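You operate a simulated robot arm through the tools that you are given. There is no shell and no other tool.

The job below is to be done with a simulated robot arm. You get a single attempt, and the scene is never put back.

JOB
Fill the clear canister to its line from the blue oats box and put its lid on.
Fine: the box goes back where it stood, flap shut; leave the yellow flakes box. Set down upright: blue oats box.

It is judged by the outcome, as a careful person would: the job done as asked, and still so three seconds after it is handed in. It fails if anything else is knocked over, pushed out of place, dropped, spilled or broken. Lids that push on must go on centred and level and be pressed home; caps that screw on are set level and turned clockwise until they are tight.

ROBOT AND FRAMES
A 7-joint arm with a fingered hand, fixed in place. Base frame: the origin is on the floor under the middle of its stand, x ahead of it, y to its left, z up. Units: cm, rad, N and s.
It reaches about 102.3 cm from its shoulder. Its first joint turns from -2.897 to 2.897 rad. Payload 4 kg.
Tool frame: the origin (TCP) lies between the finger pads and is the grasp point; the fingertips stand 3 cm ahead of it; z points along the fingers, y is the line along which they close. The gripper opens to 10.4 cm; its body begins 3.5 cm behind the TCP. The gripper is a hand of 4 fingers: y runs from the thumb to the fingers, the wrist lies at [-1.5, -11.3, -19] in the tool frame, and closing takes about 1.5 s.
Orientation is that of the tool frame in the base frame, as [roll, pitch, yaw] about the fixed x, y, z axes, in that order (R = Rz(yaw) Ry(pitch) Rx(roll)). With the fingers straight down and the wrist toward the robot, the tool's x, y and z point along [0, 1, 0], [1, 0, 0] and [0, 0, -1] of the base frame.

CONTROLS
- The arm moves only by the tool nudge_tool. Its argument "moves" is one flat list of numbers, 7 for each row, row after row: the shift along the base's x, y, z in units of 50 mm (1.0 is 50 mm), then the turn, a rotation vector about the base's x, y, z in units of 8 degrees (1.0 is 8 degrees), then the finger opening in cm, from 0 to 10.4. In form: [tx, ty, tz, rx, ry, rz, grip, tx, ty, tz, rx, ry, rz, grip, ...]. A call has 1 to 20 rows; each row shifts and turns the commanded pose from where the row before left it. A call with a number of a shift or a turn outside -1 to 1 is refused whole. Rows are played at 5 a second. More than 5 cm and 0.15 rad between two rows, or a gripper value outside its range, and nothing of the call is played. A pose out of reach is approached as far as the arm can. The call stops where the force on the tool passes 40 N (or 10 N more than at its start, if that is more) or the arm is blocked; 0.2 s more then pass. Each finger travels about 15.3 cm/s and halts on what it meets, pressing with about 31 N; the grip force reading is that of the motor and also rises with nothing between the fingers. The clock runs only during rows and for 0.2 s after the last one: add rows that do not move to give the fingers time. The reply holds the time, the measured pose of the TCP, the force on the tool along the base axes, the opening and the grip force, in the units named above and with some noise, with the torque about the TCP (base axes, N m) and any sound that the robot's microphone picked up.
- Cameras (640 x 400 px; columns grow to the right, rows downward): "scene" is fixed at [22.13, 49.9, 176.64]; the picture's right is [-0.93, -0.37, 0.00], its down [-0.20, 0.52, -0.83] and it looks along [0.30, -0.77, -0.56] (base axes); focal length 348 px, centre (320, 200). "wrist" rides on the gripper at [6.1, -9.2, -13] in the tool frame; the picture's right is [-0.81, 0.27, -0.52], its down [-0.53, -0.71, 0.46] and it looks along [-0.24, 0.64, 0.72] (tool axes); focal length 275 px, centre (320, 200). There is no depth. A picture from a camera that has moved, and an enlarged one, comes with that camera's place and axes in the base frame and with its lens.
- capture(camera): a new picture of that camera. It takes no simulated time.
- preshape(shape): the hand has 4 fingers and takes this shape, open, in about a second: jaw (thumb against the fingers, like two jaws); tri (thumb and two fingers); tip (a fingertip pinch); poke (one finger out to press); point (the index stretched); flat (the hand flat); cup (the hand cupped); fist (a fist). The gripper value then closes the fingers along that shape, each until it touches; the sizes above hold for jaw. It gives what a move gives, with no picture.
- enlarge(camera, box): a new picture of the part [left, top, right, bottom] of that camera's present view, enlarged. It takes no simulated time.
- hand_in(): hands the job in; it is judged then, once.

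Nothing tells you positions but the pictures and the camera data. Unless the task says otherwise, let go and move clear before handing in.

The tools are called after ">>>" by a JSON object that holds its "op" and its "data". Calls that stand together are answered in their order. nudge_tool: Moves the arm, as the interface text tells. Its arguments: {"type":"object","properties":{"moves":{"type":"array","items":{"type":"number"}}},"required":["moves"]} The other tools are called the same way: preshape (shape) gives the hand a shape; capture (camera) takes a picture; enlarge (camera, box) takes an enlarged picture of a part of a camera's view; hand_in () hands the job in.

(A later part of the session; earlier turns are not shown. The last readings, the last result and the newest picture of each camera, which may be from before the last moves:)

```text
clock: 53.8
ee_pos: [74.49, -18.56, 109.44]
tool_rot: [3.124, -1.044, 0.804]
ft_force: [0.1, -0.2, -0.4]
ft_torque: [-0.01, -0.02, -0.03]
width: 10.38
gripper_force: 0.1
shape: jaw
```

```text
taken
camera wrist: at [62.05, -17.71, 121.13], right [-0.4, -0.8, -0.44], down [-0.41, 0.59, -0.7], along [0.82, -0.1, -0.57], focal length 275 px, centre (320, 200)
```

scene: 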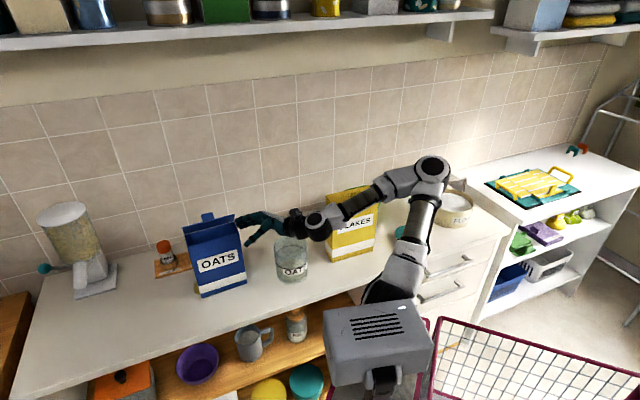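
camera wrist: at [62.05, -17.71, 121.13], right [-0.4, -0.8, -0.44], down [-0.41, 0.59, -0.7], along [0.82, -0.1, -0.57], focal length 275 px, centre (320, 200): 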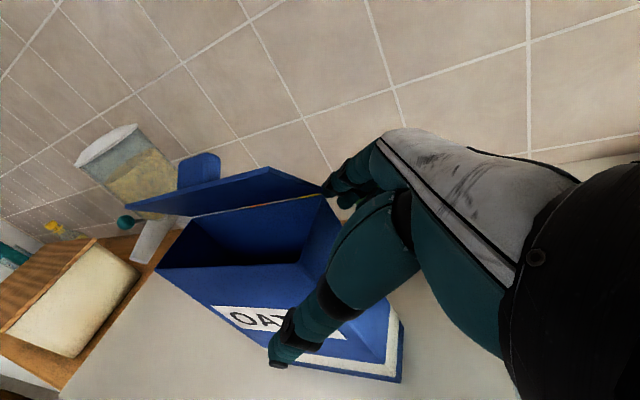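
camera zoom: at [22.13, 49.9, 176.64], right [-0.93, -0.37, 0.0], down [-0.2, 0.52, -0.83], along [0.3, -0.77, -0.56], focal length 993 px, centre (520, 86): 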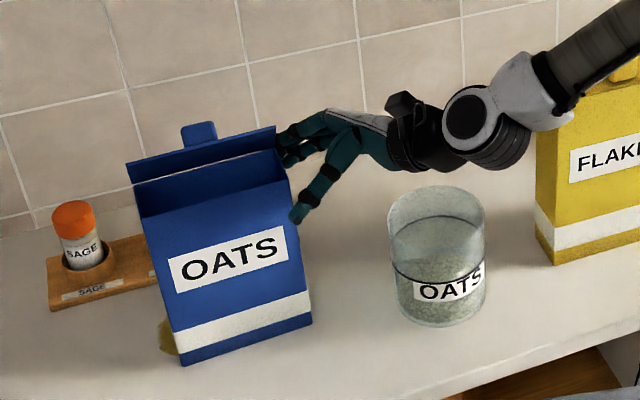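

>>> {"op": "enlarge", "data": {"camera": "wrist", "box": [220, 120, 440, 400]}}

>>> {"op": "enlarge", "data": {"camera": "scene", "box": [215, 190, 275, 250]}}

```text
1.43 times, centred on (330, 260) of wrist
camera zoom: at [62.05, -17.71, 121.13], right [-0.4, -0.8, -0.44], down [-0.41, 0.59, -0.7], along [0.82, -0.1, -0.57], focal length 393 px, centre (306, 114)
```

zoom: 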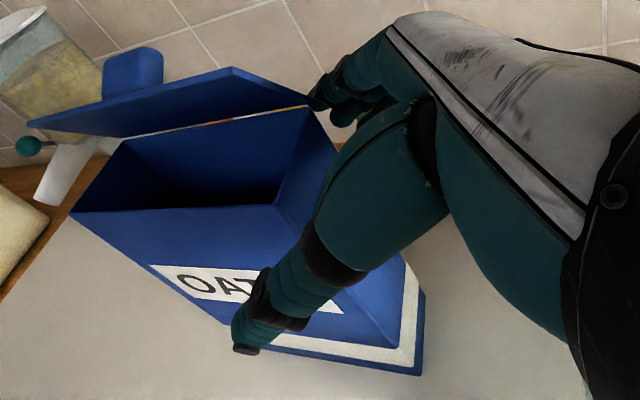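

```text
6.67 times, centred on (245, 220) of scene
camera zoom: at [22.13, 49.9, 176.64], right [-0.93, -0.37, 0.0], down [-0.2, 0.52, -0.83], along [0.3, -0.77, -0.56], focal length 2317 px, centre (820, 67)
```

zoom: 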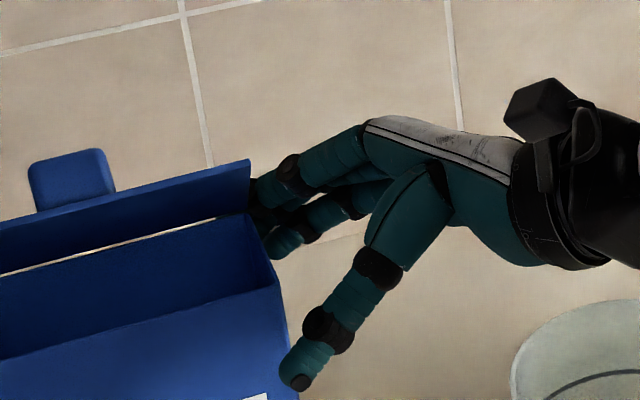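

>>> {"op": "nudge_tool", "data": {"moves": [0.153, 0.153, -0.125, 0, 0, 0, 10.4, 0.153, 0.153, -0.125, 0, 0, 0, 10.4, 0.12, 0.12, -0.1, 0, 0, 0, 10.4, 0, 0, 0, 0, 0, 0, 10.4]}}

>>> {"op": "enlarge", "data": {"camera": "scene", "box": [170, 170, 330, 310]}}

>>> {"op": "enlarge", "data": {"camera": "scene", "box": [205, 190, 275, 250]}}

>>> {"op": "enlarge", "data": {"camera": "wrist", "box": [220, 120, 440, 400]}}

```text
clock: 54.8
ee_pos: [76.78, -16.38, 107.53]
tool_rot: [3.122, -1.047, 0.809]
ft_force: [0.4, -0.9, -0.4]
ft_torque: [-0.01, 0.0, -0.02]
width: 10.36
gripper_force: 0.1
shape: jaw
```

```text
2.86 times, centred on (250, 240) of scene
camera zoom: at [22.13, 49.9, 176.64], right [-0.93, -0.37, 0.0], down [-0.2, 0.52, -0.83], along [0.3, -0.77, -0.56], focal length 993 px, centre (520, 86)
```

zoom: 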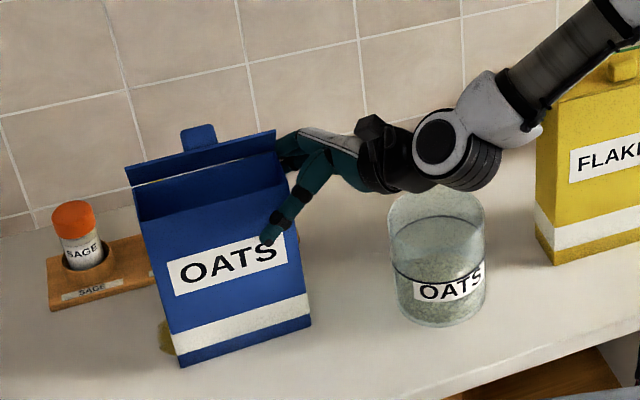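

```text
6.67 times, centred on (240, 220) of scene
camera zoom: at [22.13, 49.9, 176.64], right [-0.93, -0.37, 0.0], down [-0.2, 0.52, -0.83], along [0.3, -0.77, -0.56], focal length 2317 px, centre (853, 67)
```

zoom: 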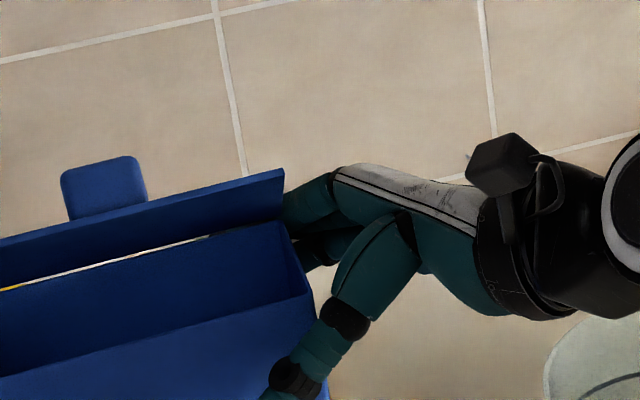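

```text
1.43 times, centred on (330, 260) of wrist
camera zoom: at [64.34, -15.5, 119.26], right [-0.4, -0.8, -0.44], down [-0.41, 0.59, -0.7], along [0.82, -0.1, -0.57], focal length 393 px, centre (306, 114)
```

zoom: 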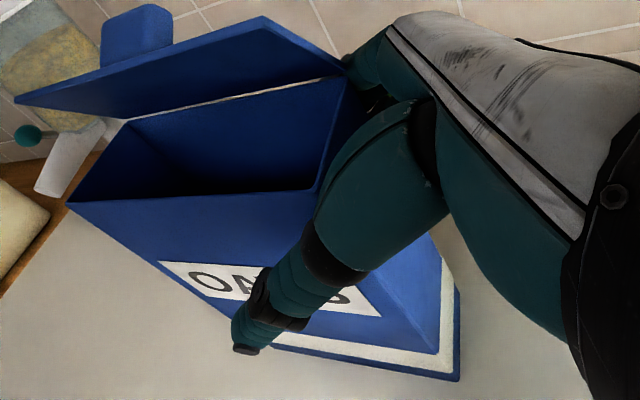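

There's still room before the palm reaches the box, so I'll go in 1.4 cm more and close the grip.

>>> {"op": "nudge_tool", "data": {"moves": [0.09, 0.09, -0.07, 0, 0, 0, 10.4, 0.09, 0.09, -0.07, 0, 0, 0, 10.4, 0, 0, 0, 0, 0, 0, 10.4]}}

>>> {"op": "enlarge", "data": {"camera": "scene", "box": [205, 190, 275, 250]}}

>>> {"op": "enlarge", "data": {"camera": "wrist", "box": [220, 120, 440, 400]}}

```text
clock: 55.6
ee_pos: [77.64, -15.53, 106.82]
tool_rot: [3.116, -1.046, 0.813]
ft_force: [-0.8, -0.9, 0.9]
ft_torque: [0.05, -0.01, -0.03]
width: 10.41
gripper_force: 0.0
shape: jaw
```

```text
6.67 times, centred on (240, 220) of scene
camera zoom: at [22.13, 49.9, 176.64], right [-0.93, -0.37, 0.0], down [-0.2, 0.52, -0.83], along [0.3, -0.77, -0.56], focal length 2317 px, centre (853, 67)
```

zoom: 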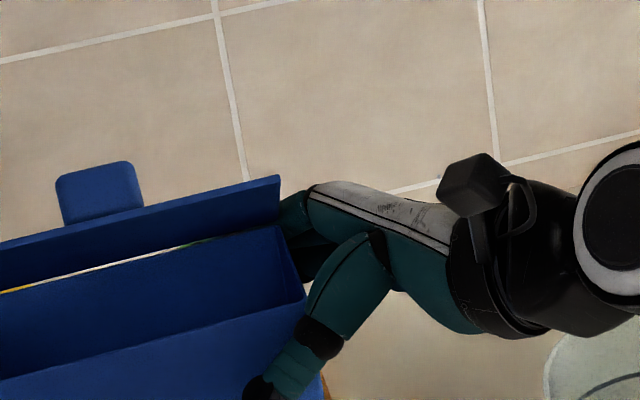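

```text
1.43 times, centred on (330, 260) of wrist
camera zoom: at [65.26, -14.63, 118.58], right [-0.4, -0.8, -0.44], down [-0.41, 0.59, -0.7], along [0.82, -0.1, -0.57], focal length 393 px, centre (306, 114)
```

zoom: 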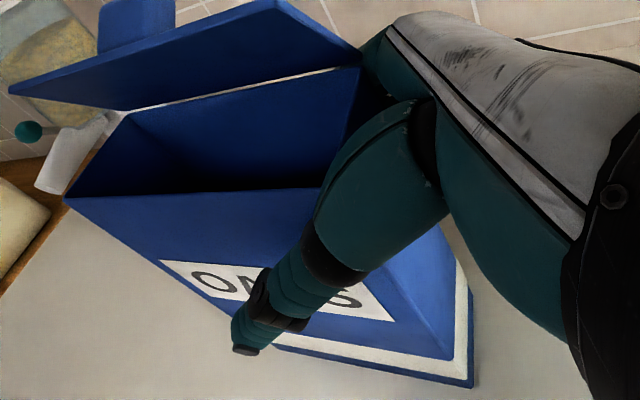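

>>> {"op": "nudge_tool", "data": {"moves": [-0.02, -0.02, 0.01, 0, 0, 0, 8, 0, 0, 0, 0, 0, 0, 7, 0, 0, 0, 0, 0, 0, 6, 0, 0, 0, 0, 0, 0, 5, 0, 0, 0, 0, 0, 0, 5, 0, 0, 0, 0, 0, 0, 5, 0, 0, 0, 0, 0, 0, 5]}}

>>> {"op": "enlarge", "data": {"camera": "scene", "box": [170, 170, 330, 310]}}

>>> {"op": "enlarge", "data": {"camera": "wrist", "box": [220, 120, 440, 400]}}

```text
clock: 57.2
ee_pos: [77.58, -15.58, 106.87]
tool_rot: [3.121, -1.046, 0.81]
ft_force: [0.6, -0.3, 0.3]
ft_torque: [-0.05, -0.01, 0.01]
width: 5.32
gripper_force: 31.2
shape: jaw
```

```text
2.86 times, centred on (250, 240) of scene
camera zoom: at [22.13, 49.9, 176.64], right [-0.93, -0.37, 0.0], down [-0.2, 0.52, -0.83], along [0.3, -0.77, -0.56], focal length 993 px, centre (520, 86)
```

zoom: 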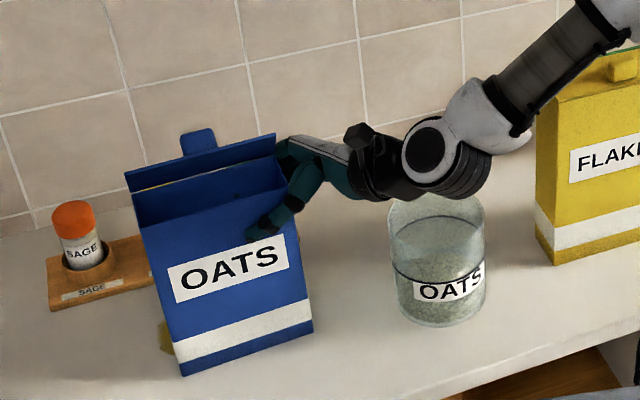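

```text
1.43 times, centred on (330, 260) of wrist
camera zoom: at [65.15, -14.75, 118.58], right [-0.4, -0.8, -0.44], down [-0.41, 0.59, -0.7], along [0.82, -0.1, -0.57], focal length 393 px, centre (306, 114)
```

zoom: 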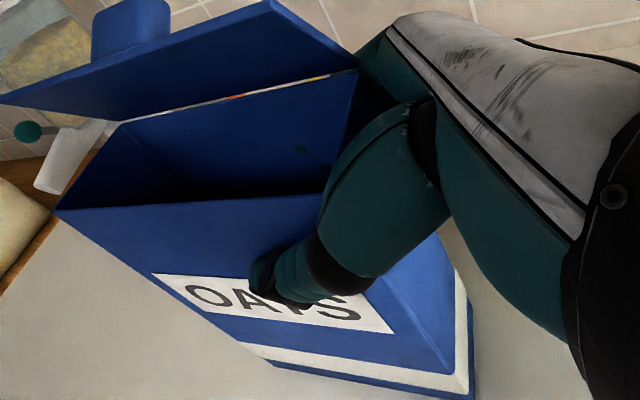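

The grip is solid and the box is within a few millimetres and about 2° of its original place. I'll note this pose for the return and lift 3 cm to test the hold.

>>> {"op": "nudge_tool", "data": {"moves": [0, 0, 0.1, 0, 0, 0, 4.5, 0, 0, 0.15, 0, 0, 0, 4.5, 0, 0, 0.15, 0, 0, 0, 4.5, 0, 0, 0.15, 0, 0, 0, 4.5, 0, 0, 0, 0, 0, 0, 4.5]}}

>>> {"op": "enlarge", "data": {"camera": "scene", "box": [170, 170, 330, 310]}}

>>> {"op": "enlarge", "data": {"camera": "wrist", "box": [180, 100, 440, 400]}}

```text
clock: 58.4
ee_pos: [77.56, -15.66, 109.66]
tool_rot: [3.121, -1.046, 0.808]
ft_force: [0.3, 0.9, -3.2]
ft_torque: [-0.17, 0.13, -0.01]
width: 5.32
gripper_force: 31.1
shape: jaw
```

```text
2.86 times, centred on (250, 240) of scene
camera zoom: at [22.13, 49.9, 176.64], right [-0.93, -0.37, 0.0], down [-0.2, 0.52, -0.83], along [0.3, -0.77, -0.56], focal length 993 px, centre (520, 86)
```

zoom: 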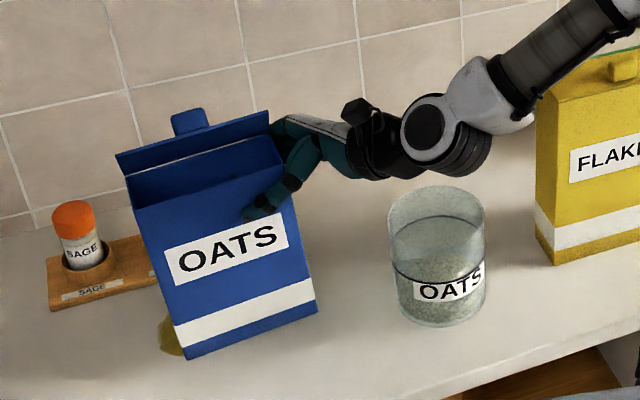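

```text
1.33 times, centred on (310, 250) of wrist
camera zoom: at [65.08, -14.76, 121.43], right [-0.4, -0.8, -0.44], down [-0.41, 0.59, -0.7], along [0.82, -0.1, -0.57], focal length 367 px, centre (333, 133)
```

zoom: 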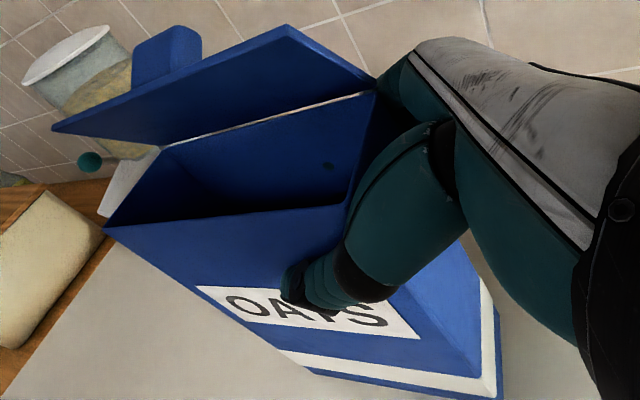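

The hold is firm and the box stayed level. I can see down the inner back wall, so the oats are below about 13 cm and a moderate tilt won't spill. I'll lift well clear now.

>>> {"op": "nudge_tool", "data": {"moves": [0, 0, 0.3, 0, 0, 0, 4.5, 0, 0, 0.45, 0, 0, 0, 4.5, 0, 0, 0.5, 0, 0, 0, 4.5, 0, 0, 0.5, 0, 0, 0, 4.5, 0, 0, 0.5, 0, 0, 0, 4.5, 0, 0, 0.5, 0, 0, 0, 4.5, 0, 0, 0.35, 0, 0, 0, 4.5, 0, 0, 0.15, 0, 0, 0, 4.5, 0, 0, 0, 0, 0, 0, 4.5]}}

>>> {"op": "capture", "data": {"camera": "scene"}}

>>> {"op": "enlarge", "data": {"camera": "wrist", "box": [180, 100, 440, 400]}}

```text
clock: 60.4
ee_pos: [77.64, -15.45, 125.81]
tool_rot: [3.124, -1.046, 0.805]
ft_force: [-0.3, 0.2, -3.7]
ft_torque: [-0.15, 0.13, 0.05]
width: 5.3
gripper_force: 31.2
shape: jaw
```

```text
taken
```

scene: 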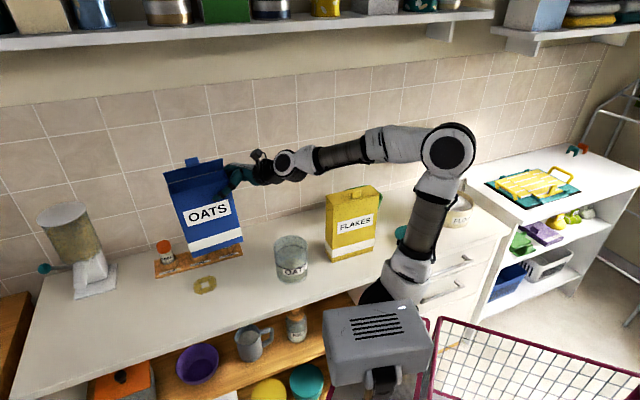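

```text
1.33 times, centred on (310, 250) of wrist
camera zoom: at [65.17, -14.75, 137.65], right [-0.4, -0.8, -0.44], down [-0.41, 0.59, -0.7], along [0.82, -0.1, -0.57], focal length 367 px, centre (333, 133)
```

zoom: 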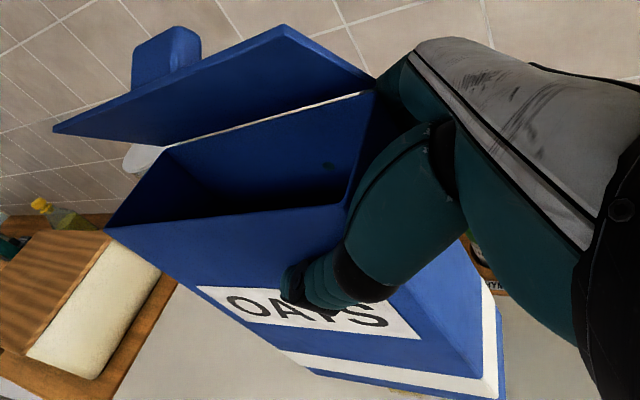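

>>> {"op": "nudge_tool", "data": {"moves": [-0.18, -0.358, 0, -0.278, 0.252, 0.677, 4.5, -0.18, -0.358, 0, -0.3, 0.225, 0.677, 4.5, -0.18, -0.358, 0, -0.32, 0.196, 0.677, 4.5, -0.18, -0.358, 0, -0.337, 0.164, 0.677, 4.5, -0.18, -0.358, 0, -0.351, 0.132, 0.677, 4.5, -0.18, -0.358, 0, -0.362, 0.098, 0.677, 4.5, 0, 0, 0, 0, 0, 0, 4.5]}}

>>> {"op": "capture", "data": {"camera": "scene"}}

>>> {"op": "capture", "data": {"camera": "wrist"}}

```text
clock: 62.0
ee_pos: [72.11, -26.49, 125.49]
tool_rot: [3.133, -0.729, 1.369]
ft_force: [-0.1, -1.2, -4.5]
ft_torque: [-0.06, -0.03, 0.02]
width: 5.33
gripper_force: 30.9
shape: jaw
```

```text
taken
```

scene: 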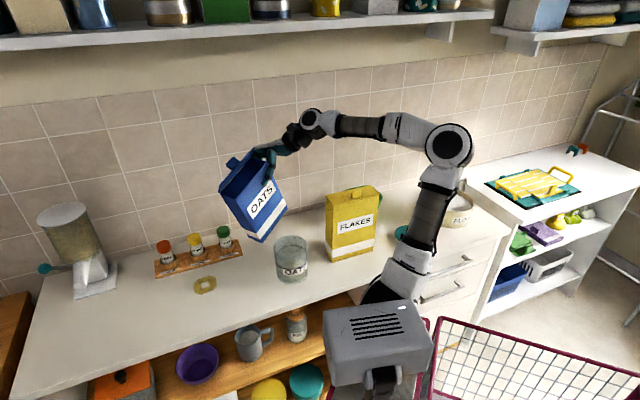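

```text
taken
camera wrist: at [62.15, -28.52, 139.22], right [0.07, -0.99, -0.15], down [-0.71, 0.06, -0.7], along [0.7, 0.16, -0.7], focal length 275 px, centre (320, 200)
```

wrist: 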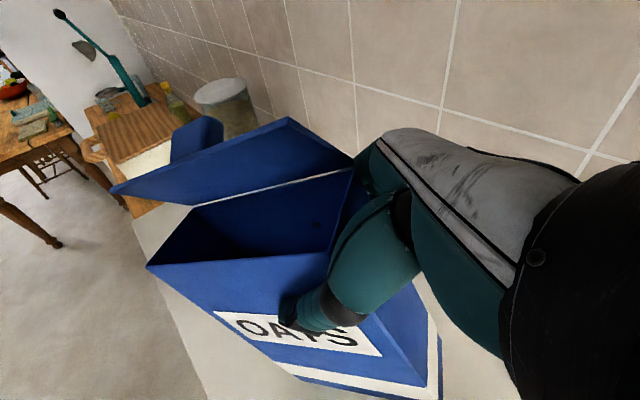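

>>> {"op": "nudge_tool", "data": {"moves": [-0.18, -0.358, 0, -0.37, 0.064, 0.677, 4.5, -0.18, -0.358, 0, -0.374, 0.029, 0.677, 4.5, -0.18, -0.358, 0, -0.375, -0.007, 0.677, 4.5, -0.18, -0.358, 0, -0.373, -0.042, 0.677, 4.5, -0.18, -0.358, 0, -0.367, -0.077, 0.677, 4.5, -0.18, -0.358, 0, -0.358, -0.112, 0.677, 4.5, 0, 0, 0, 0, 0, 0, 4.5]}}

>>> {"op": "capture", "data": {"camera": "scene"}}

>>> {"op": "capture", "data": {"camera": "wrist"}}

>>> {"op": "enlarge", "data": {"camera": "scene", "box": [220, 140, 380, 300]}}

```text
clock: 63.6
ee_pos: [66.67, -37.24, 125.89]
tool_rot: [3.136, -0.416, 1.934]
ft_force: [-0.3, 0.5, -4.9]
ft_torque: [0.06, -0.03, -0.01]
width: 5.3
gripper_force: 30.5
shape: jaw
```

```text
taken
```

scene: 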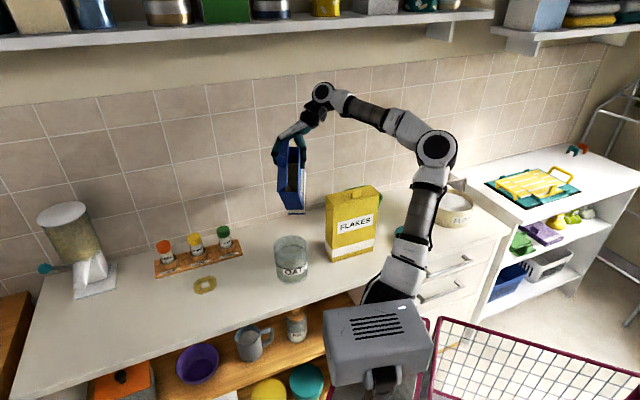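

```text
taken
camera wrist: at [57.83, -40.08, 140.33], right [0.59, -0.79, 0.15], down [-0.56, -0.53, -0.64], along [0.58, 0.3, -0.76], focal length 275 px, centre (320, 200)
```

wrist: 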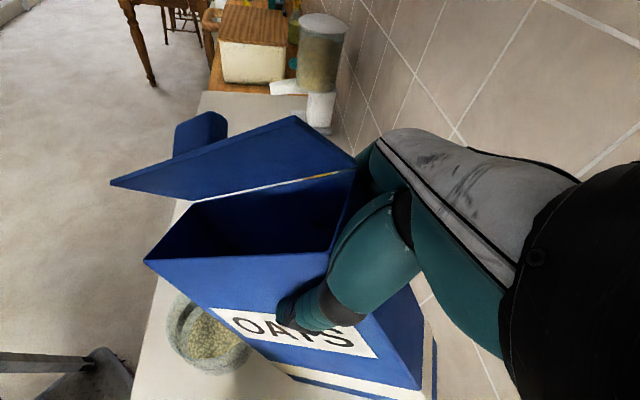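

```text
2.50 times, centred on (300, 220) of scene
camera zoom: at [22.13, 49.9, 176.64], right [-0.93, -0.37, 0.0], down [-0.2, 0.52, -0.83], along [0.3, -0.77, -0.56], focal length 869 px, centre (370, 150)
```

zoom: 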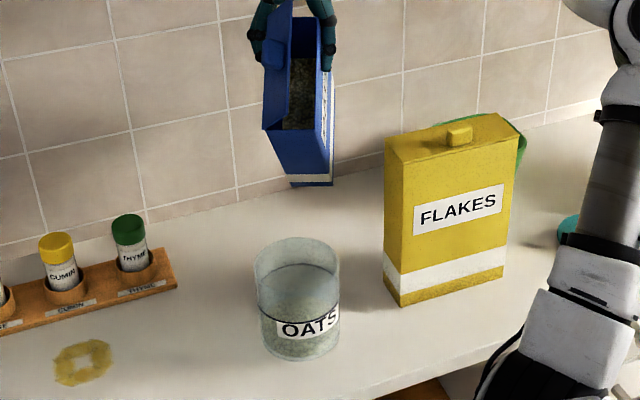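

The scene camera now looks straight into the box. I'll zoom in.

>>> {"op": "enlarge", "data": {"camera": "scene", "box": [255, 130, 335, 225]}}

>>> {"op": "enlarge", "data": {"camera": "wrist", "box": [130, 200, 330, 400]}}

```text
4.21 times, centred on (295, 178) of scene
camera zoom: at [22.13, 49.9, 176.64], right [-0.93, -0.37, 0.0], down [-0.2, 0.52, -0.83], along [0.3, -0.77, -0.56], focal length 1463 px, centre (425, 295)
```

zoom: 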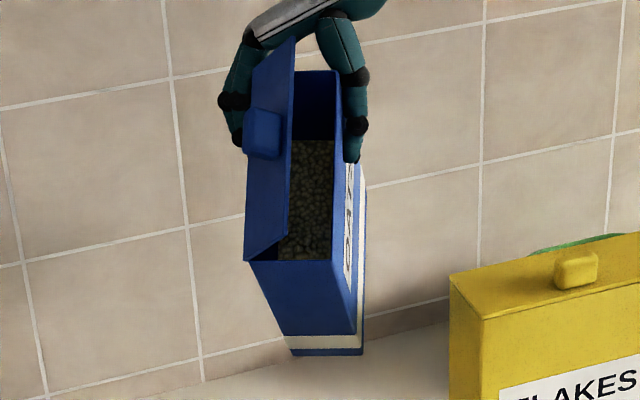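

```text
2.00 times, centred on (230, 300) of wrist
camera zoom: at [57.83, -40.08, 140.33], right [0.59, -0.79, 0.15], down [-0.56, -0.53, -0.64], along [0.58, 0.3, -0.76], focal length 551 px, centre (500, 0)
```

zoom: 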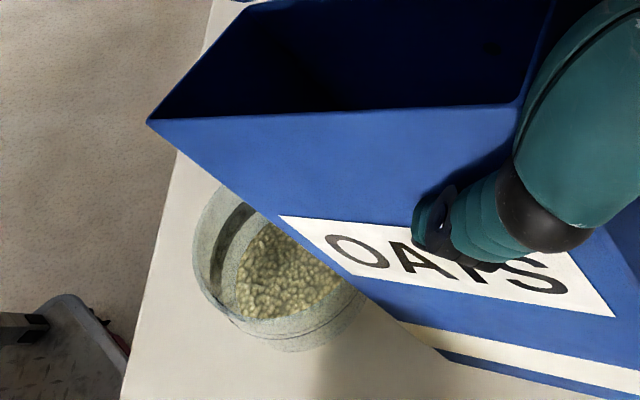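

I can see the oats in the box, and the lip is just behind the canister's centre. I'll lower the box over the canister.

>>> {"op": "nudge_tool", "data": {"moves": [0.036, 0, -0.35, 0, 0, 0, 4.5, 0.036, 0, -0.4, 0, 0, 0, 4.5, 0.036, 0, -0.45, 0, 0, 0, 4.5, 0.036, 0, -0.4, 0, 0, 0, 4.5, 0.036, 0, -0.3, 0, 0, 0, 4.5, 0, 0, 0, 0, 0, 0, 4.5]}}

>>> {"op": "enlarge", "data": {"camera": "scene", "box": [240, 150, 350, 300]}}

>>> {"op": "capture", "data": {"camera": "wrist"}}

```text
clock: 65.0
ee_pos: [67.49, -37.04, 116.29]
tool_rot: [3.137, -0.416, 1.935]
ft_force: [0.4, -0.7, -4.5]
ft_torque: [0.09, -0.02, 0.02]
width: 5.29
gripper_force: 30.6
shape: jaw
```

```text
2.67 times, centred on (295, 225) of scene
camera zoom: at [22.13, 49.9, 176.64], right [-0.93, -0.37, 0.0], down [-0.2, 0.52, -0.83], along [0.3, -0.77, -0.56], focal length 927 px, centre (387, 133)
```

zoom: 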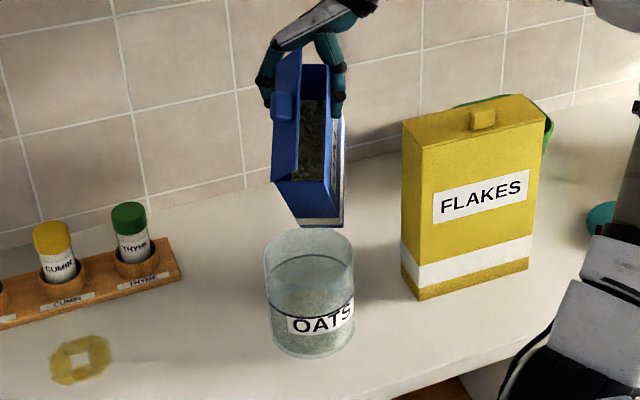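

```text
taken
camera wrist: at [58.6, -39.91, 130.63], right [0.59, -0.79, 0.15], down [-0.56, -0.53, -0.64], along [0.58, 0.3, -0.76], focal length 275 px, centre (320, 200)
```

wrist: 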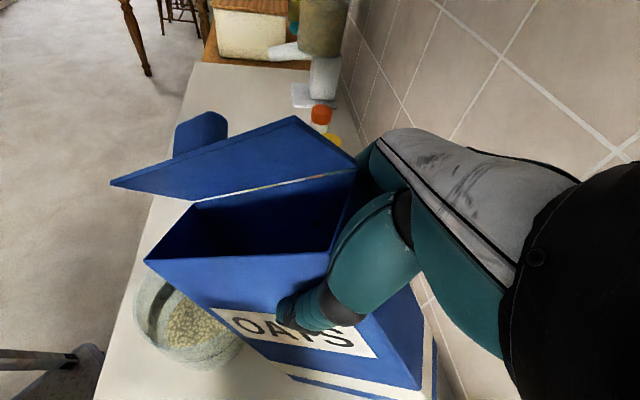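

>>> {"op": "nudge_tool", "data": {"moves": [0.04, 0.063, -0.015, -0.526, -0.2, 0, 4.5, 0.04, 0.063, -0.015, -0.526, -0.2, 0, 4.5, -0.04, 0.105, -0.006, -0.584, -0.222, 0, 4.5, -0.046, 0.122, -0.016, -0.584, -0.222, 0, 4.5, 0, 0, 0, 0, 0, 0, 4.5]}}

>>> {"op": "enlarge", "data": {"camera": "scene", "box": [250, 170, 340, 290]}}

>>> {"op": "capture", "data": {"camera": "wrist"}}

```text
clock: 66.2
ee_pos: [67.51, -35.45, 115.96]
tool_rot: [3.136, -0.084, 1.934]
ft_force: [-0.4, -0.6, -4.5]
ft_torque: [0.14, 0.02, -0.01]
width: 5.26
gripper_force: 31.0
shape: jaw
```

```text
3.33 times, centred on (295, 230) of scene
camera zoom: at [22.13, 49.9, 176.64], right [-0.93, -0.37, 0.0], down [-0.2, 0.52, -0.83], along [0.3, -0.77, -0.56], focal length 1158 px, centre (403, 100)
```

zoom: 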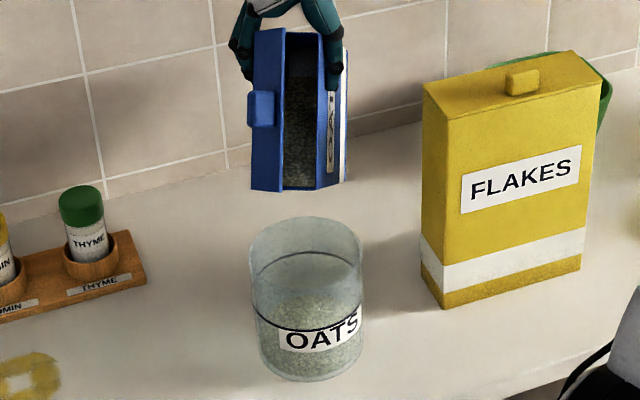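

```text
taken
camera wrist: at [57.11, -33.81, 129.5], right [0.56, -0.7, 0.45], down [-0.49, -0.71, -0.5], along [0.67, 0.06, -0.74], focal length 275 px, centre (320, 200)
```

wrist: 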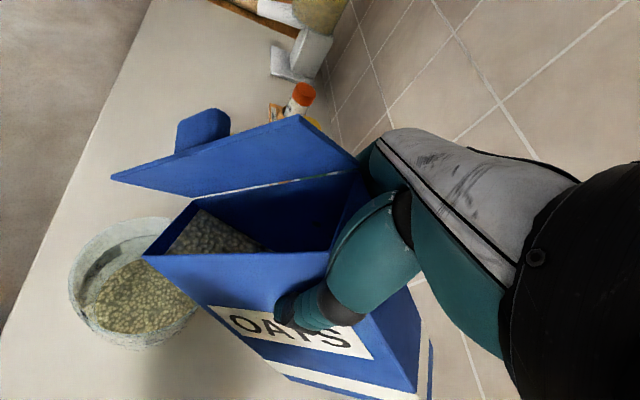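

>>> {"op": "enlarge", "data": {"camera": "scene", "box": [275, 170, 325, 235]}}

>>> {"op": "enlarge", "data": {"camera": "wrist", "box": [60, 160, 280, 360]}}

```text
6.15 times, centred on (300, 202) of scene
camera zoom: at [22.13, 49.9, 176.64], right [-0.93, -0.37, 0.0], down [-0.2, 0.52, -0.83], along [0.3, -0.77, -0.56], focal length 2139 px, centre (443, 185)
```

zoom: 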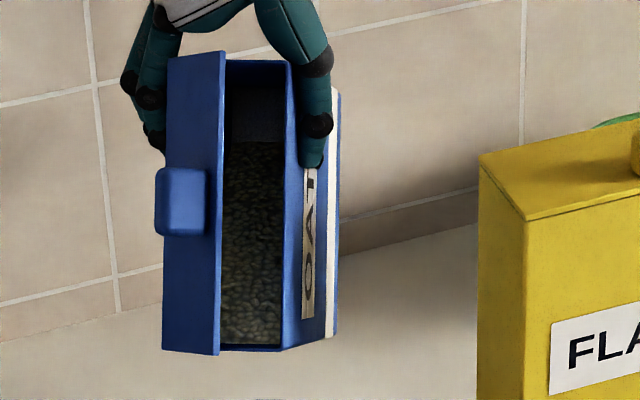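

```text
2.00 times, centred on (170, 260) of wrist
camera zoom: at [57.11, -33.81, 129.5], right [0.56, -0.7, 0.45], down [-0.49, -0.71, -0.5], along [0.67, 0.06, -0.74], focal length 551 px, centre (620, 80)
```

zoom: 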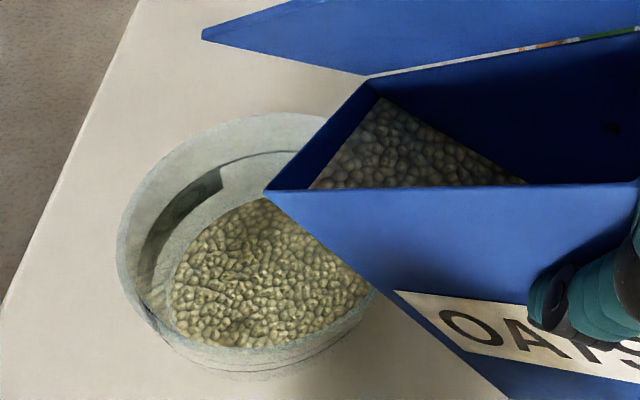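

The oats surface is close to the lip. I'll tilt in small steps and watch for flow.

>>> {"op": "nudge_tool", "data": {"moves": [-0.0256, 0.067, -0.02, -0.292, -0.111, 0, 4.5, -0.0256, 0.067, -0.02, -0.292, -0.111, 0, 4.5, 0, 0, 0, 0, 0, 0, 4.5]}}

>>> {"op": "enlarge", "data": {"camera": "scene", "box": [265, 170, 335, 290]}}

>>> {"op": "enlarge", "data": {"camera": "wrist", "box": [60, 160, 280, 360]}}

```text
clock: 67.0
ee_pos: [67.29, -34.67, 115.81]
tool_rot: [3.138, 0.003, 1.935]
ft_force: [0.9, 0.3, -4.7]
ft_torque: [0.22, 0.04, 0.01]
width: 5.26
gripper_force: 30.5
shape: jaw
```

```text
3.33 times, centred on (300, 230) of scene
camera zoom: at [22.13, 49.9, 176.64], right [-0.93, -0.37, 0.0], down [-0.2, 0.52, -0.83], along [0.3, -0.77, -0.56], focal length 1158 px, centre (387, 100)
```

zoom: 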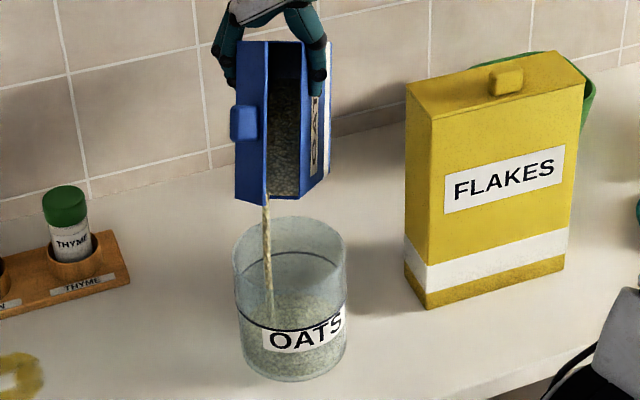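

```text
2.00 times, centred on (170, 260) of wrist
camera zoom: at [56.4, -32.04, 128.79], right [0.54, -0.66, 0.52], down [-0.47, -0.75, -0.46], along [0.69, 0.0, -0.72], focal length 551 px, centre (620, 80)
```

zoom: 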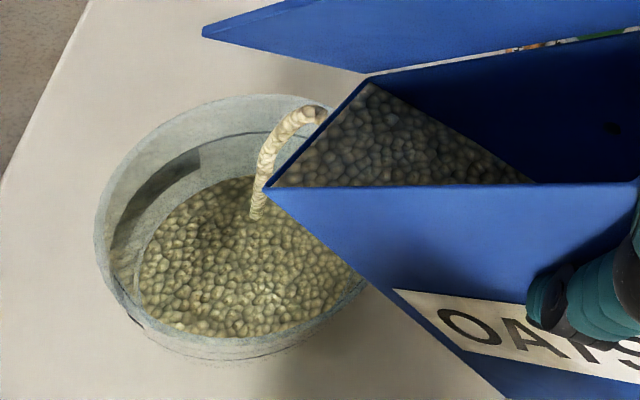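

The stream has started and is landing inside the canister. I'll hold and watch the level.

>>> {"op": "nudge_tool", "data": {"moves": [0, 0, 0, 0, 0, 0, 4.5, 0, 0, 0, 0, 0, 0, 4.5, 0, 0, 0, 0, 0, 0, 4.5]}}

>>> {"op": "enlarge", "data": {"camera": "scene", "box": [265, 190, 325, 290]}}

>>> {"op": "enlarge", "data": {"camera": "wrist", "box": [60, 160, 280, 360]}}

```text
clock: 67.8
ee_pos: [67.36, -34.7, 115.71]
tool_rot: [3.137, 0.001, 1.935]
ft_force: [0.1, -0.1, -4.8]
ft_torque: [0.18, -0.01, -0.04]
width: 5.28
gripper_force: 31.1
shape: jaw
```

```text
4.00 times, centred on (295, 240) of scene
camera zoom: at [22.13, 49.9, 176.64], right [-0.93, -0.37, 0.0], down [-0.2, 0.52, -0.83], along [0.3, -0.77, -0.56], focal length 1390 px, centre (420, 40)
```

zoom: 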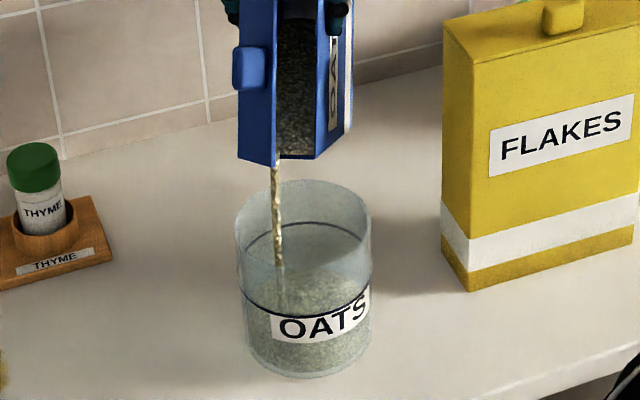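

```text
2.00 times, centred on (170, 260) of wrist
camera zoom: at [56.41, -32.04, 128.79], right [0.54, -0.66, 0.52], down [-0.47, -0.75, -0.46], along [0.69, 0.0, -0.72], focal length 551 px, centre (620, 80)
```

zoom: 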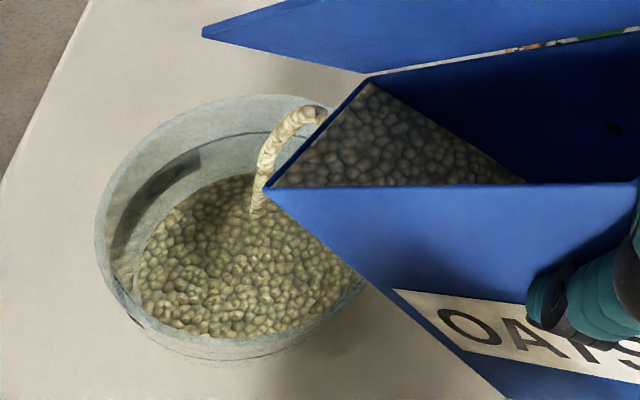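

>>> {"op": "nudge_tool", "data": {"moves": [0, 0, 0, 0, 0, 0, 4.5, 0, 0, 0, 0, 0, 0, 4.5, 0, 0, 0, 0, 0, 0, 4.5, 0, 0, 0, 0, 0, 0, 4.5, 0, 0, 0, 0, 0, 0, 4.5]}}

>>> {"op": "enlarge", "data": {"camera": "scene", "box": [265, 190, 325, 290]}}

>>> {"op": "enlarge", "data": {"camera": "wrist", "box": [60, 160, 280, 360]}}

```text
clock: 69.0
ee_pos: [67.34, -34.68, 115.82]
tool_rot: [3.137, 0.002, 1.934]
ft_force: [0.7, -0.6, -4.1]
ft_torque: [0.15, 0.04, 0.0]
width: 5.27
gripper_force: 30.8
shape: jaw
```

```text
4.00 times, centred on (295, 240) of scene
camera zoom: at [22.13, 49.9, 176.64], right [-0.93, -0.37, 0.0], down [-0.2, 0.52, -0.83], along [0.3, -0.77, -0.56], focal length 1390 px, centre (420, 40)
```

zoom: 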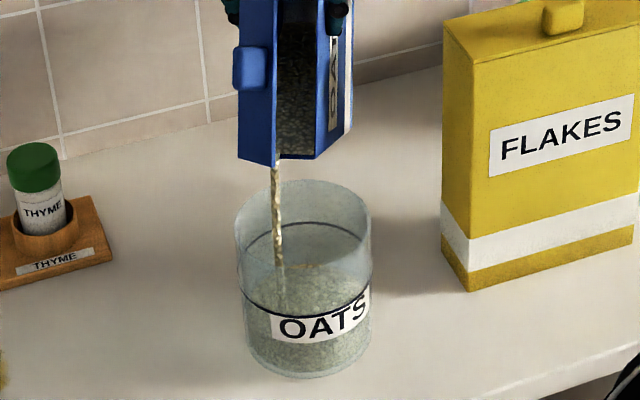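

```text
2.00 times, centred on (170, 260) of wrist
camera zoom: at [56.4, -32.04, 128.79], right [0.54, -0.66, 0.52], down [-0.47, -0.75, -0.46], along [0.69, 0.0, -0.72], focal length 551 px, centre (620, 80)
```

zoom: 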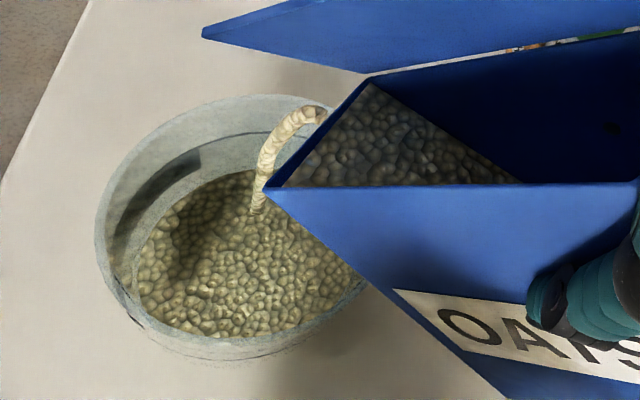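

>>> {"op": "nudge_tool", "data": {"moves": [-0.021, 0.056, 0.02, -0.234, -0.089, 0, 4.5, 0, 0, 0, 0, 0, 0, 4.5, 0, 0, 0, 0, 0, 0, 4.5, 0, 0, 0, 0, 0, 0, 4.5, 0, 0, 0, 0, 0, 0, 4.5, 0, 0, 0, 0, 0, 0, 4.5, 0, 0, 0, 0, 0, 0, 4.5]}}

>>> {"op": "enlarge", "data": {"camera": "scene", "box": [265, 190, 325, 290]}}

>>> {"op": "enlarge", "data": {"camera": "wrist", "box": [60, 160, 280, 360]}}

```text
clock: 70.6
ee_pos: [67.18, -34.37, 115.89]
tool_rot: [3.137, 0.036, 1.933]
ft_force: [-0.6, 0.1, -4.8]
ft_torque: [0.17, 0.04, 0.0]
width: 5.27
gripper_force: 30.8
shape: jaw
```

```text
4.00 times, centred on (295, 240) of scene
camera zoom: at [22.13, 49.9, 176.64], right [-0.93, -0.37, 0.0], down [-0.2, 0.52, -0.83], along [0.3, -0.77, -0.56], focal length 1390 px, centre (420, 40)
```

zoom: 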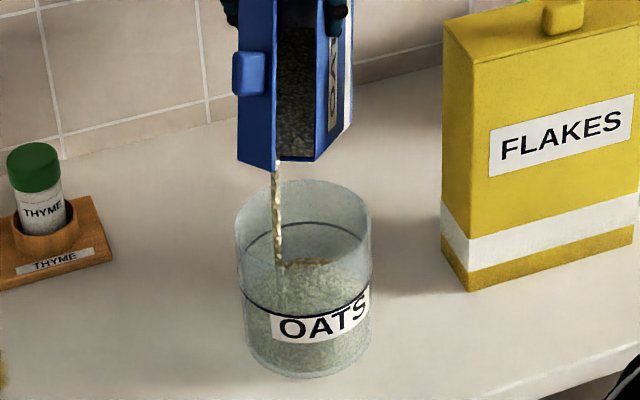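

```text
2.00 times, centred on (170, 260) of wrist
camera zoom: at [56.14, -31.27, 128.69], right [0.54, -0.64, 0.55], down [-0.47, -0.77, -0.44], along [0.7, -0.02, -0.71], focal length 551 px, centre (620, 80)
```

zoom: 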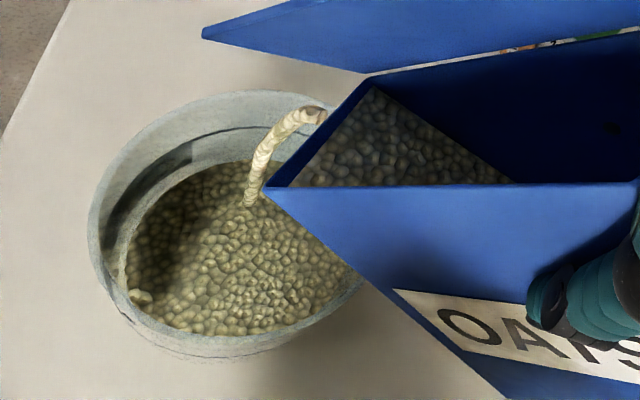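

>>> {"op": "nudge_tool", "data": {"moves": [-0.021, 0.056, 0.03, -0.234, -0.089, 0, 4.5, 0, 0, 0, 0, 0, 0, 4.5, 0, 0, 0, 0, 0, 0, 4.5, 0, 0, 0, 0, 0, 0, 4.5, 0, 0, 0, 0, 0, 0, 4.5, 0, 0, 0, 0, 0, 0, 4.5, 0, 0, 0, 0, 0, 0, 4.5, 0, 0, 0, 0, 0, 0, 4.5]}}

>>> {"op": "enlarge", "data": {"camera": "scene", "box": [265, 190, 325, 290]}}

>>> {"op": "enlarge", "data": {"camera": "wrist", "box": [60, 160, 280, 360]}}

```text
clock: 72.4
ee_pos: [67.09, -34.06, 116.07]
tool_rot: [3.137, 0.073, 1.935]
ft_force: [0.4, -0.3, -3.8]
ft_torque: [0.21, 0.02, -0.01]
width: 5.27
gripper_force: 30.9
shape: jaw
```

```text
4.00 times, centred on (295, 240) of scene
camera zoom: at [22.13, 49.9, 176.64], right [-0.93, -0.37, 0.0], down [-0.2, 0.52, -0.83], along [0.3, -0.77, -0.56], focal length 1390 px, centre (420, 40)
```

zoom: 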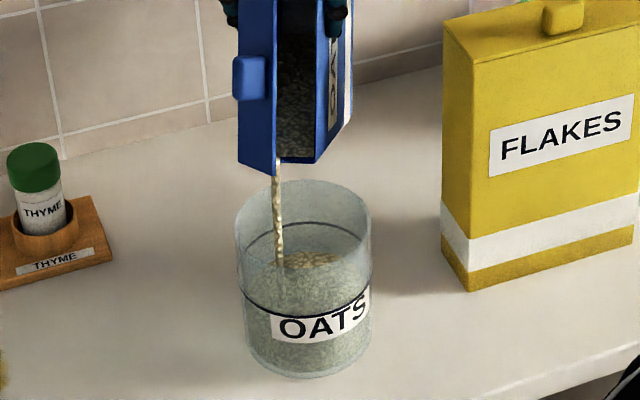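

```text
2.00 times, centred on (170, 260) of wrist
camera zoom: at [55.88, -30.6, 128.55], right [0.53, -0.62, 0.58], down [-0.46, -0.78, -0.42], along [0.71, -0.05, -0.7], focal length 551 px, centre (620, 80)
```

zoom: 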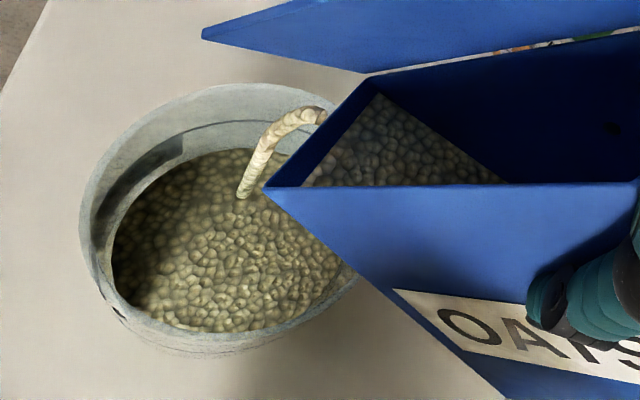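

>>> {"op": "nudge_tool", "data": {"moves": [-0.022, 0.058, 0.03, -0.234, -0.089, 0, 4.5, 0, 0, 0, 0, 0, 0, 4.5, 0, 0, 0, 0, 0, 0, 4.5, 0, 0, 0, 0, 0, 0, 4.5, 0, 0, 0, 0, 0, 0, 4.5, 0, 0, 0, 0, 0, 0, 4.5, 0, 0, 0, 0, 0, 0, 4.5]}}

>>> {"op": "enlarge", "data": {"camera": "scene", "box": [265, 200, 325, 290]}}

>>> {"op": "enlarge", "data": {"camera": "wrist", "box": [60, 160, 280, 360]}}

```text
clock: 74.0
ee_pos: [67.02, -33.73, 116.26]
tool_rot: [3.137, 0.107, 1.933]
ft_force: [-1.1, -0.2, -4.1]
ft_torque: [0.19, 0.03, 0.0]
width: 5.28
gripper_force: 31.2
shape: jaw
```

```text
4.44 times, centred on (295, 245) of scene
camera zoom: at [22.13, 49.9, 176.64], right [-0.93, -0.37, 0.0], down [-0.2, 0.52, -0.83], along [0.3, -0.77, -0.56], focal length 1545 px, centre (431, 0)
```

zoom: 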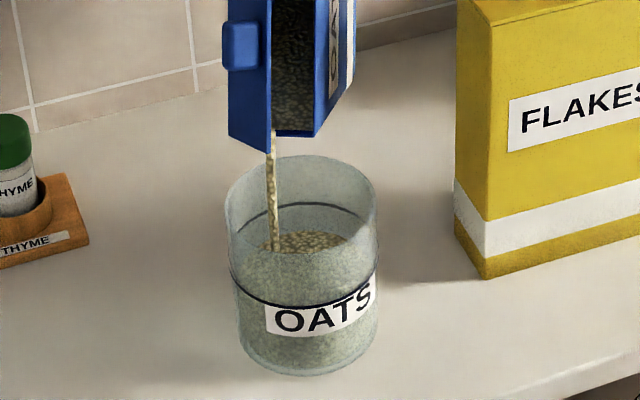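

```text
2.00 times, centred on (170, 260) of wrist
camera zoom: at [55.66, -29.92, 128.54], right [0.52, -0.6, 0.6], down [-0.46, -0.79, -0.4], along [0.72, -0.07, -0.69], focal length 551 px, centre (620, 80)
```

zoom: 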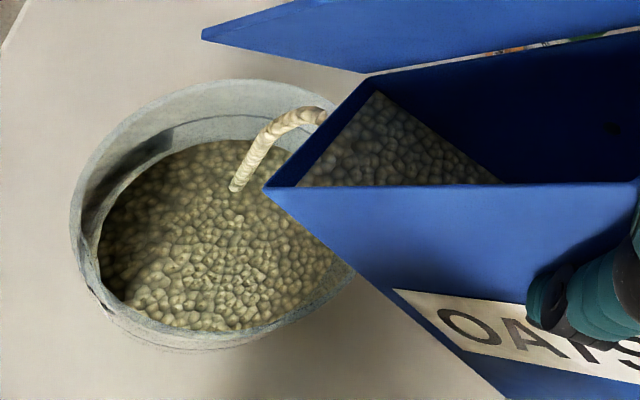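

>>> {"op": "enlarge", "data": {"camera": "scene", "box": [270, 230, 312, 288]}}

```text
6.90 times, centred on (291, 259) of scene
camera zoom: at [22.13, 49.9, 176.64], right [-0.93, -0.37, 0.0], down [-0.2, 0.52, -0.83], along [0.3, -0.77, -0.56], focal length 2397 px, centre (520, -207)
```

zoom: 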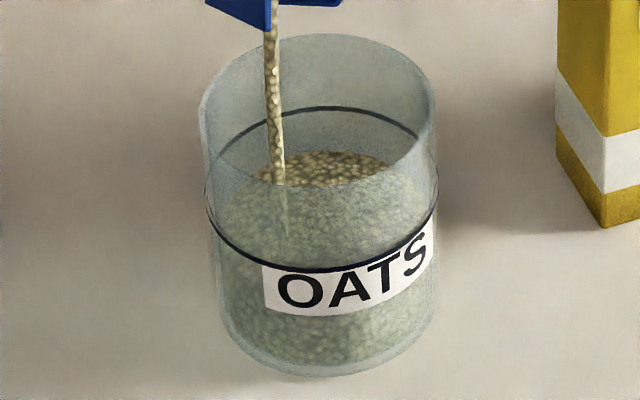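

About 2.2 cm remains to the line. I'll continue.

>>> {"op": "nudge_tool", "data": {"moves": [-0.022, 0.06, 0.03, -0.234, -0.089, 0, 4.5, 0, 0, 0, 0, 0, 0, 4.5, 0, 0, 0, 0, 0, 0, 4.5, 0, 0, 0, 0, 0, 0, 4.5, 0, 0, 0, 0, 0, 0, 4.5, 0, 0, 0, 0, 0, 0, 4.5, 0, 0, 0, 0, 0, 0, 4.5]}}

>>> {"op": "enlarge", "data": {"camera": "scene", "box": [270, 230, 312, 288]}}

>>> {"op": "enlarge", "data": {"camera": "wrist", "box": [60, 160, 280, 360]}}

```text
clock: 75.6
ee_pos: [67.0, -33.5, 116.41]
tool_rot: [3.137, 0.141, 1.936]
ft_force: [-0.2, -0.2, -3.6]
ft_torque: [0.21, -0.01, 0.0]
width: 5.27
gripper_force: 31.0
shape: jaw
```

```text
6.90 times, centred on (291, 259) of scene
camera zoom: at [22.13, 49.9, 176.64], right [-0.93, -0.37, 0.0], down [-0.2, 0.52, -0.83], along [0.3, -0.77, -0.56], focal length 2397 px, centre (520, -207)
```

zoom: 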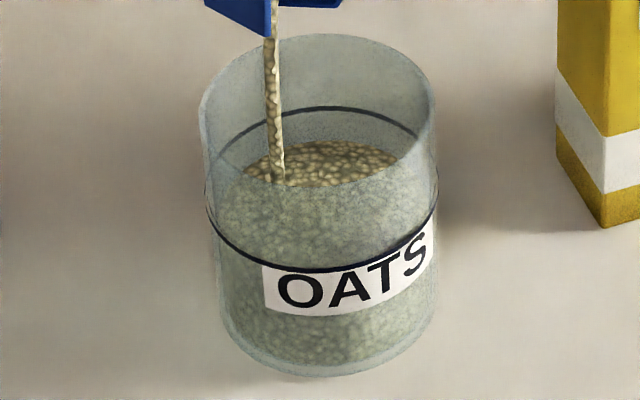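

```text
2.00 times, centred on (170, 260) of wrist
camera zoom: at [55.45, -29.23, 128.43], right [0.51, -0.58, 0.63], down [-0.45, -0.81, -0.38], along [0.73, -0.09, -0.68], focal length 551 px, centre (620, 80)
```

zoom: 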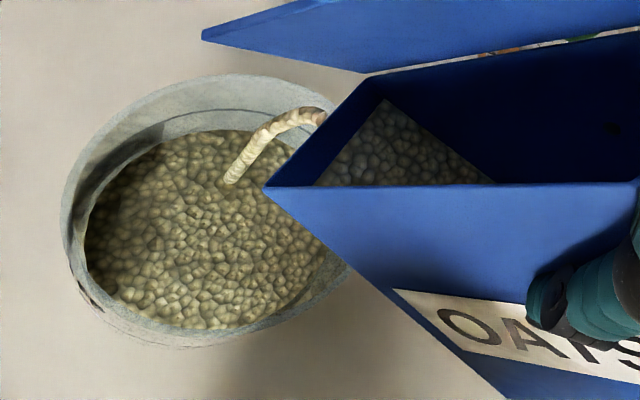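

>>> {"op": "nudge_tool", "data": {"moves": [-0.022, 0.06, 0.025, -0.234, -0.089, 0, 4.5, 0, 0, 0, 0, 0, 0, 4.5, 0, 0, 0, 0, 0, 0, 4.5, 0, 0, 0, 0, 0, 0, 4.5, 0, 0, 0, 0, 0, 0, 4.5, 0, 0, 0, 0, 0, 0, 4.5, 0, 0, 0, 0, 0, 0, 4.5]}}

>>> {"op": "enlarge", "data": {"camera": "scene", "box": [270, 230, 312, 288]}}

>>> {"op": "enlarge", "data": {"camera": "wrist", "box": [60, 160, 280, 360]}}

```text
clock: 77.2
ee_pos: [66.98, -33.15, 116.52]
tool_rot: [3.137, 0.178, 1.935]
ft_force: [-0.5, 0.4, -3.6]
ft_torque: [0.16, 0.01, 0.0]
width: 5.27
gripper_force: 31.1
shape: jaw
```

```text
6.90 times, centred on (291, 259) of scene
camera zoom: at [22.13, 49.9, 176.64], right [-0.93, -0.37, 0.0], down [-0.2, 0.52, -0.83], along [0.3, -0.77, -0.56], focal length 2397 px, centre (520, -207)
```

zoom: 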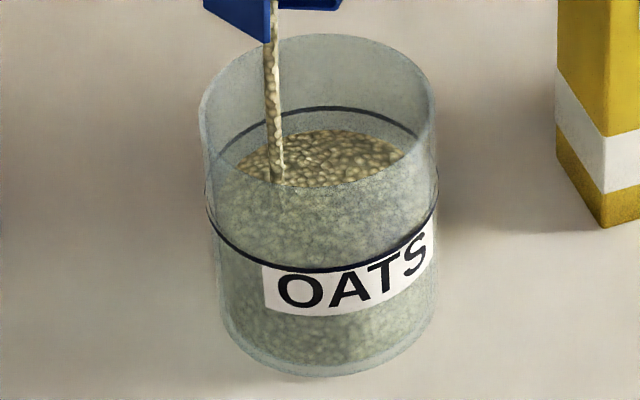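

```text
2.00 times, centred on (170, 260) of wrist
camera zoom: at [55.23, -28.51, 128.24], right [0.51, -0.56, 0.65], down [-0.45, -0.82, -0.36], along [0.74, -0.11, -0.67], focal length 551 px, centre (620, 80)
```

zoom: 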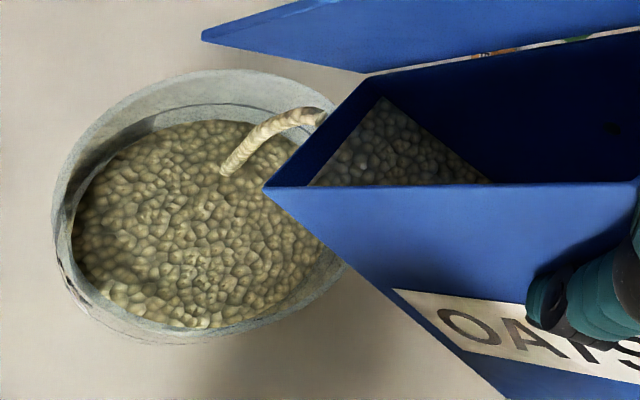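

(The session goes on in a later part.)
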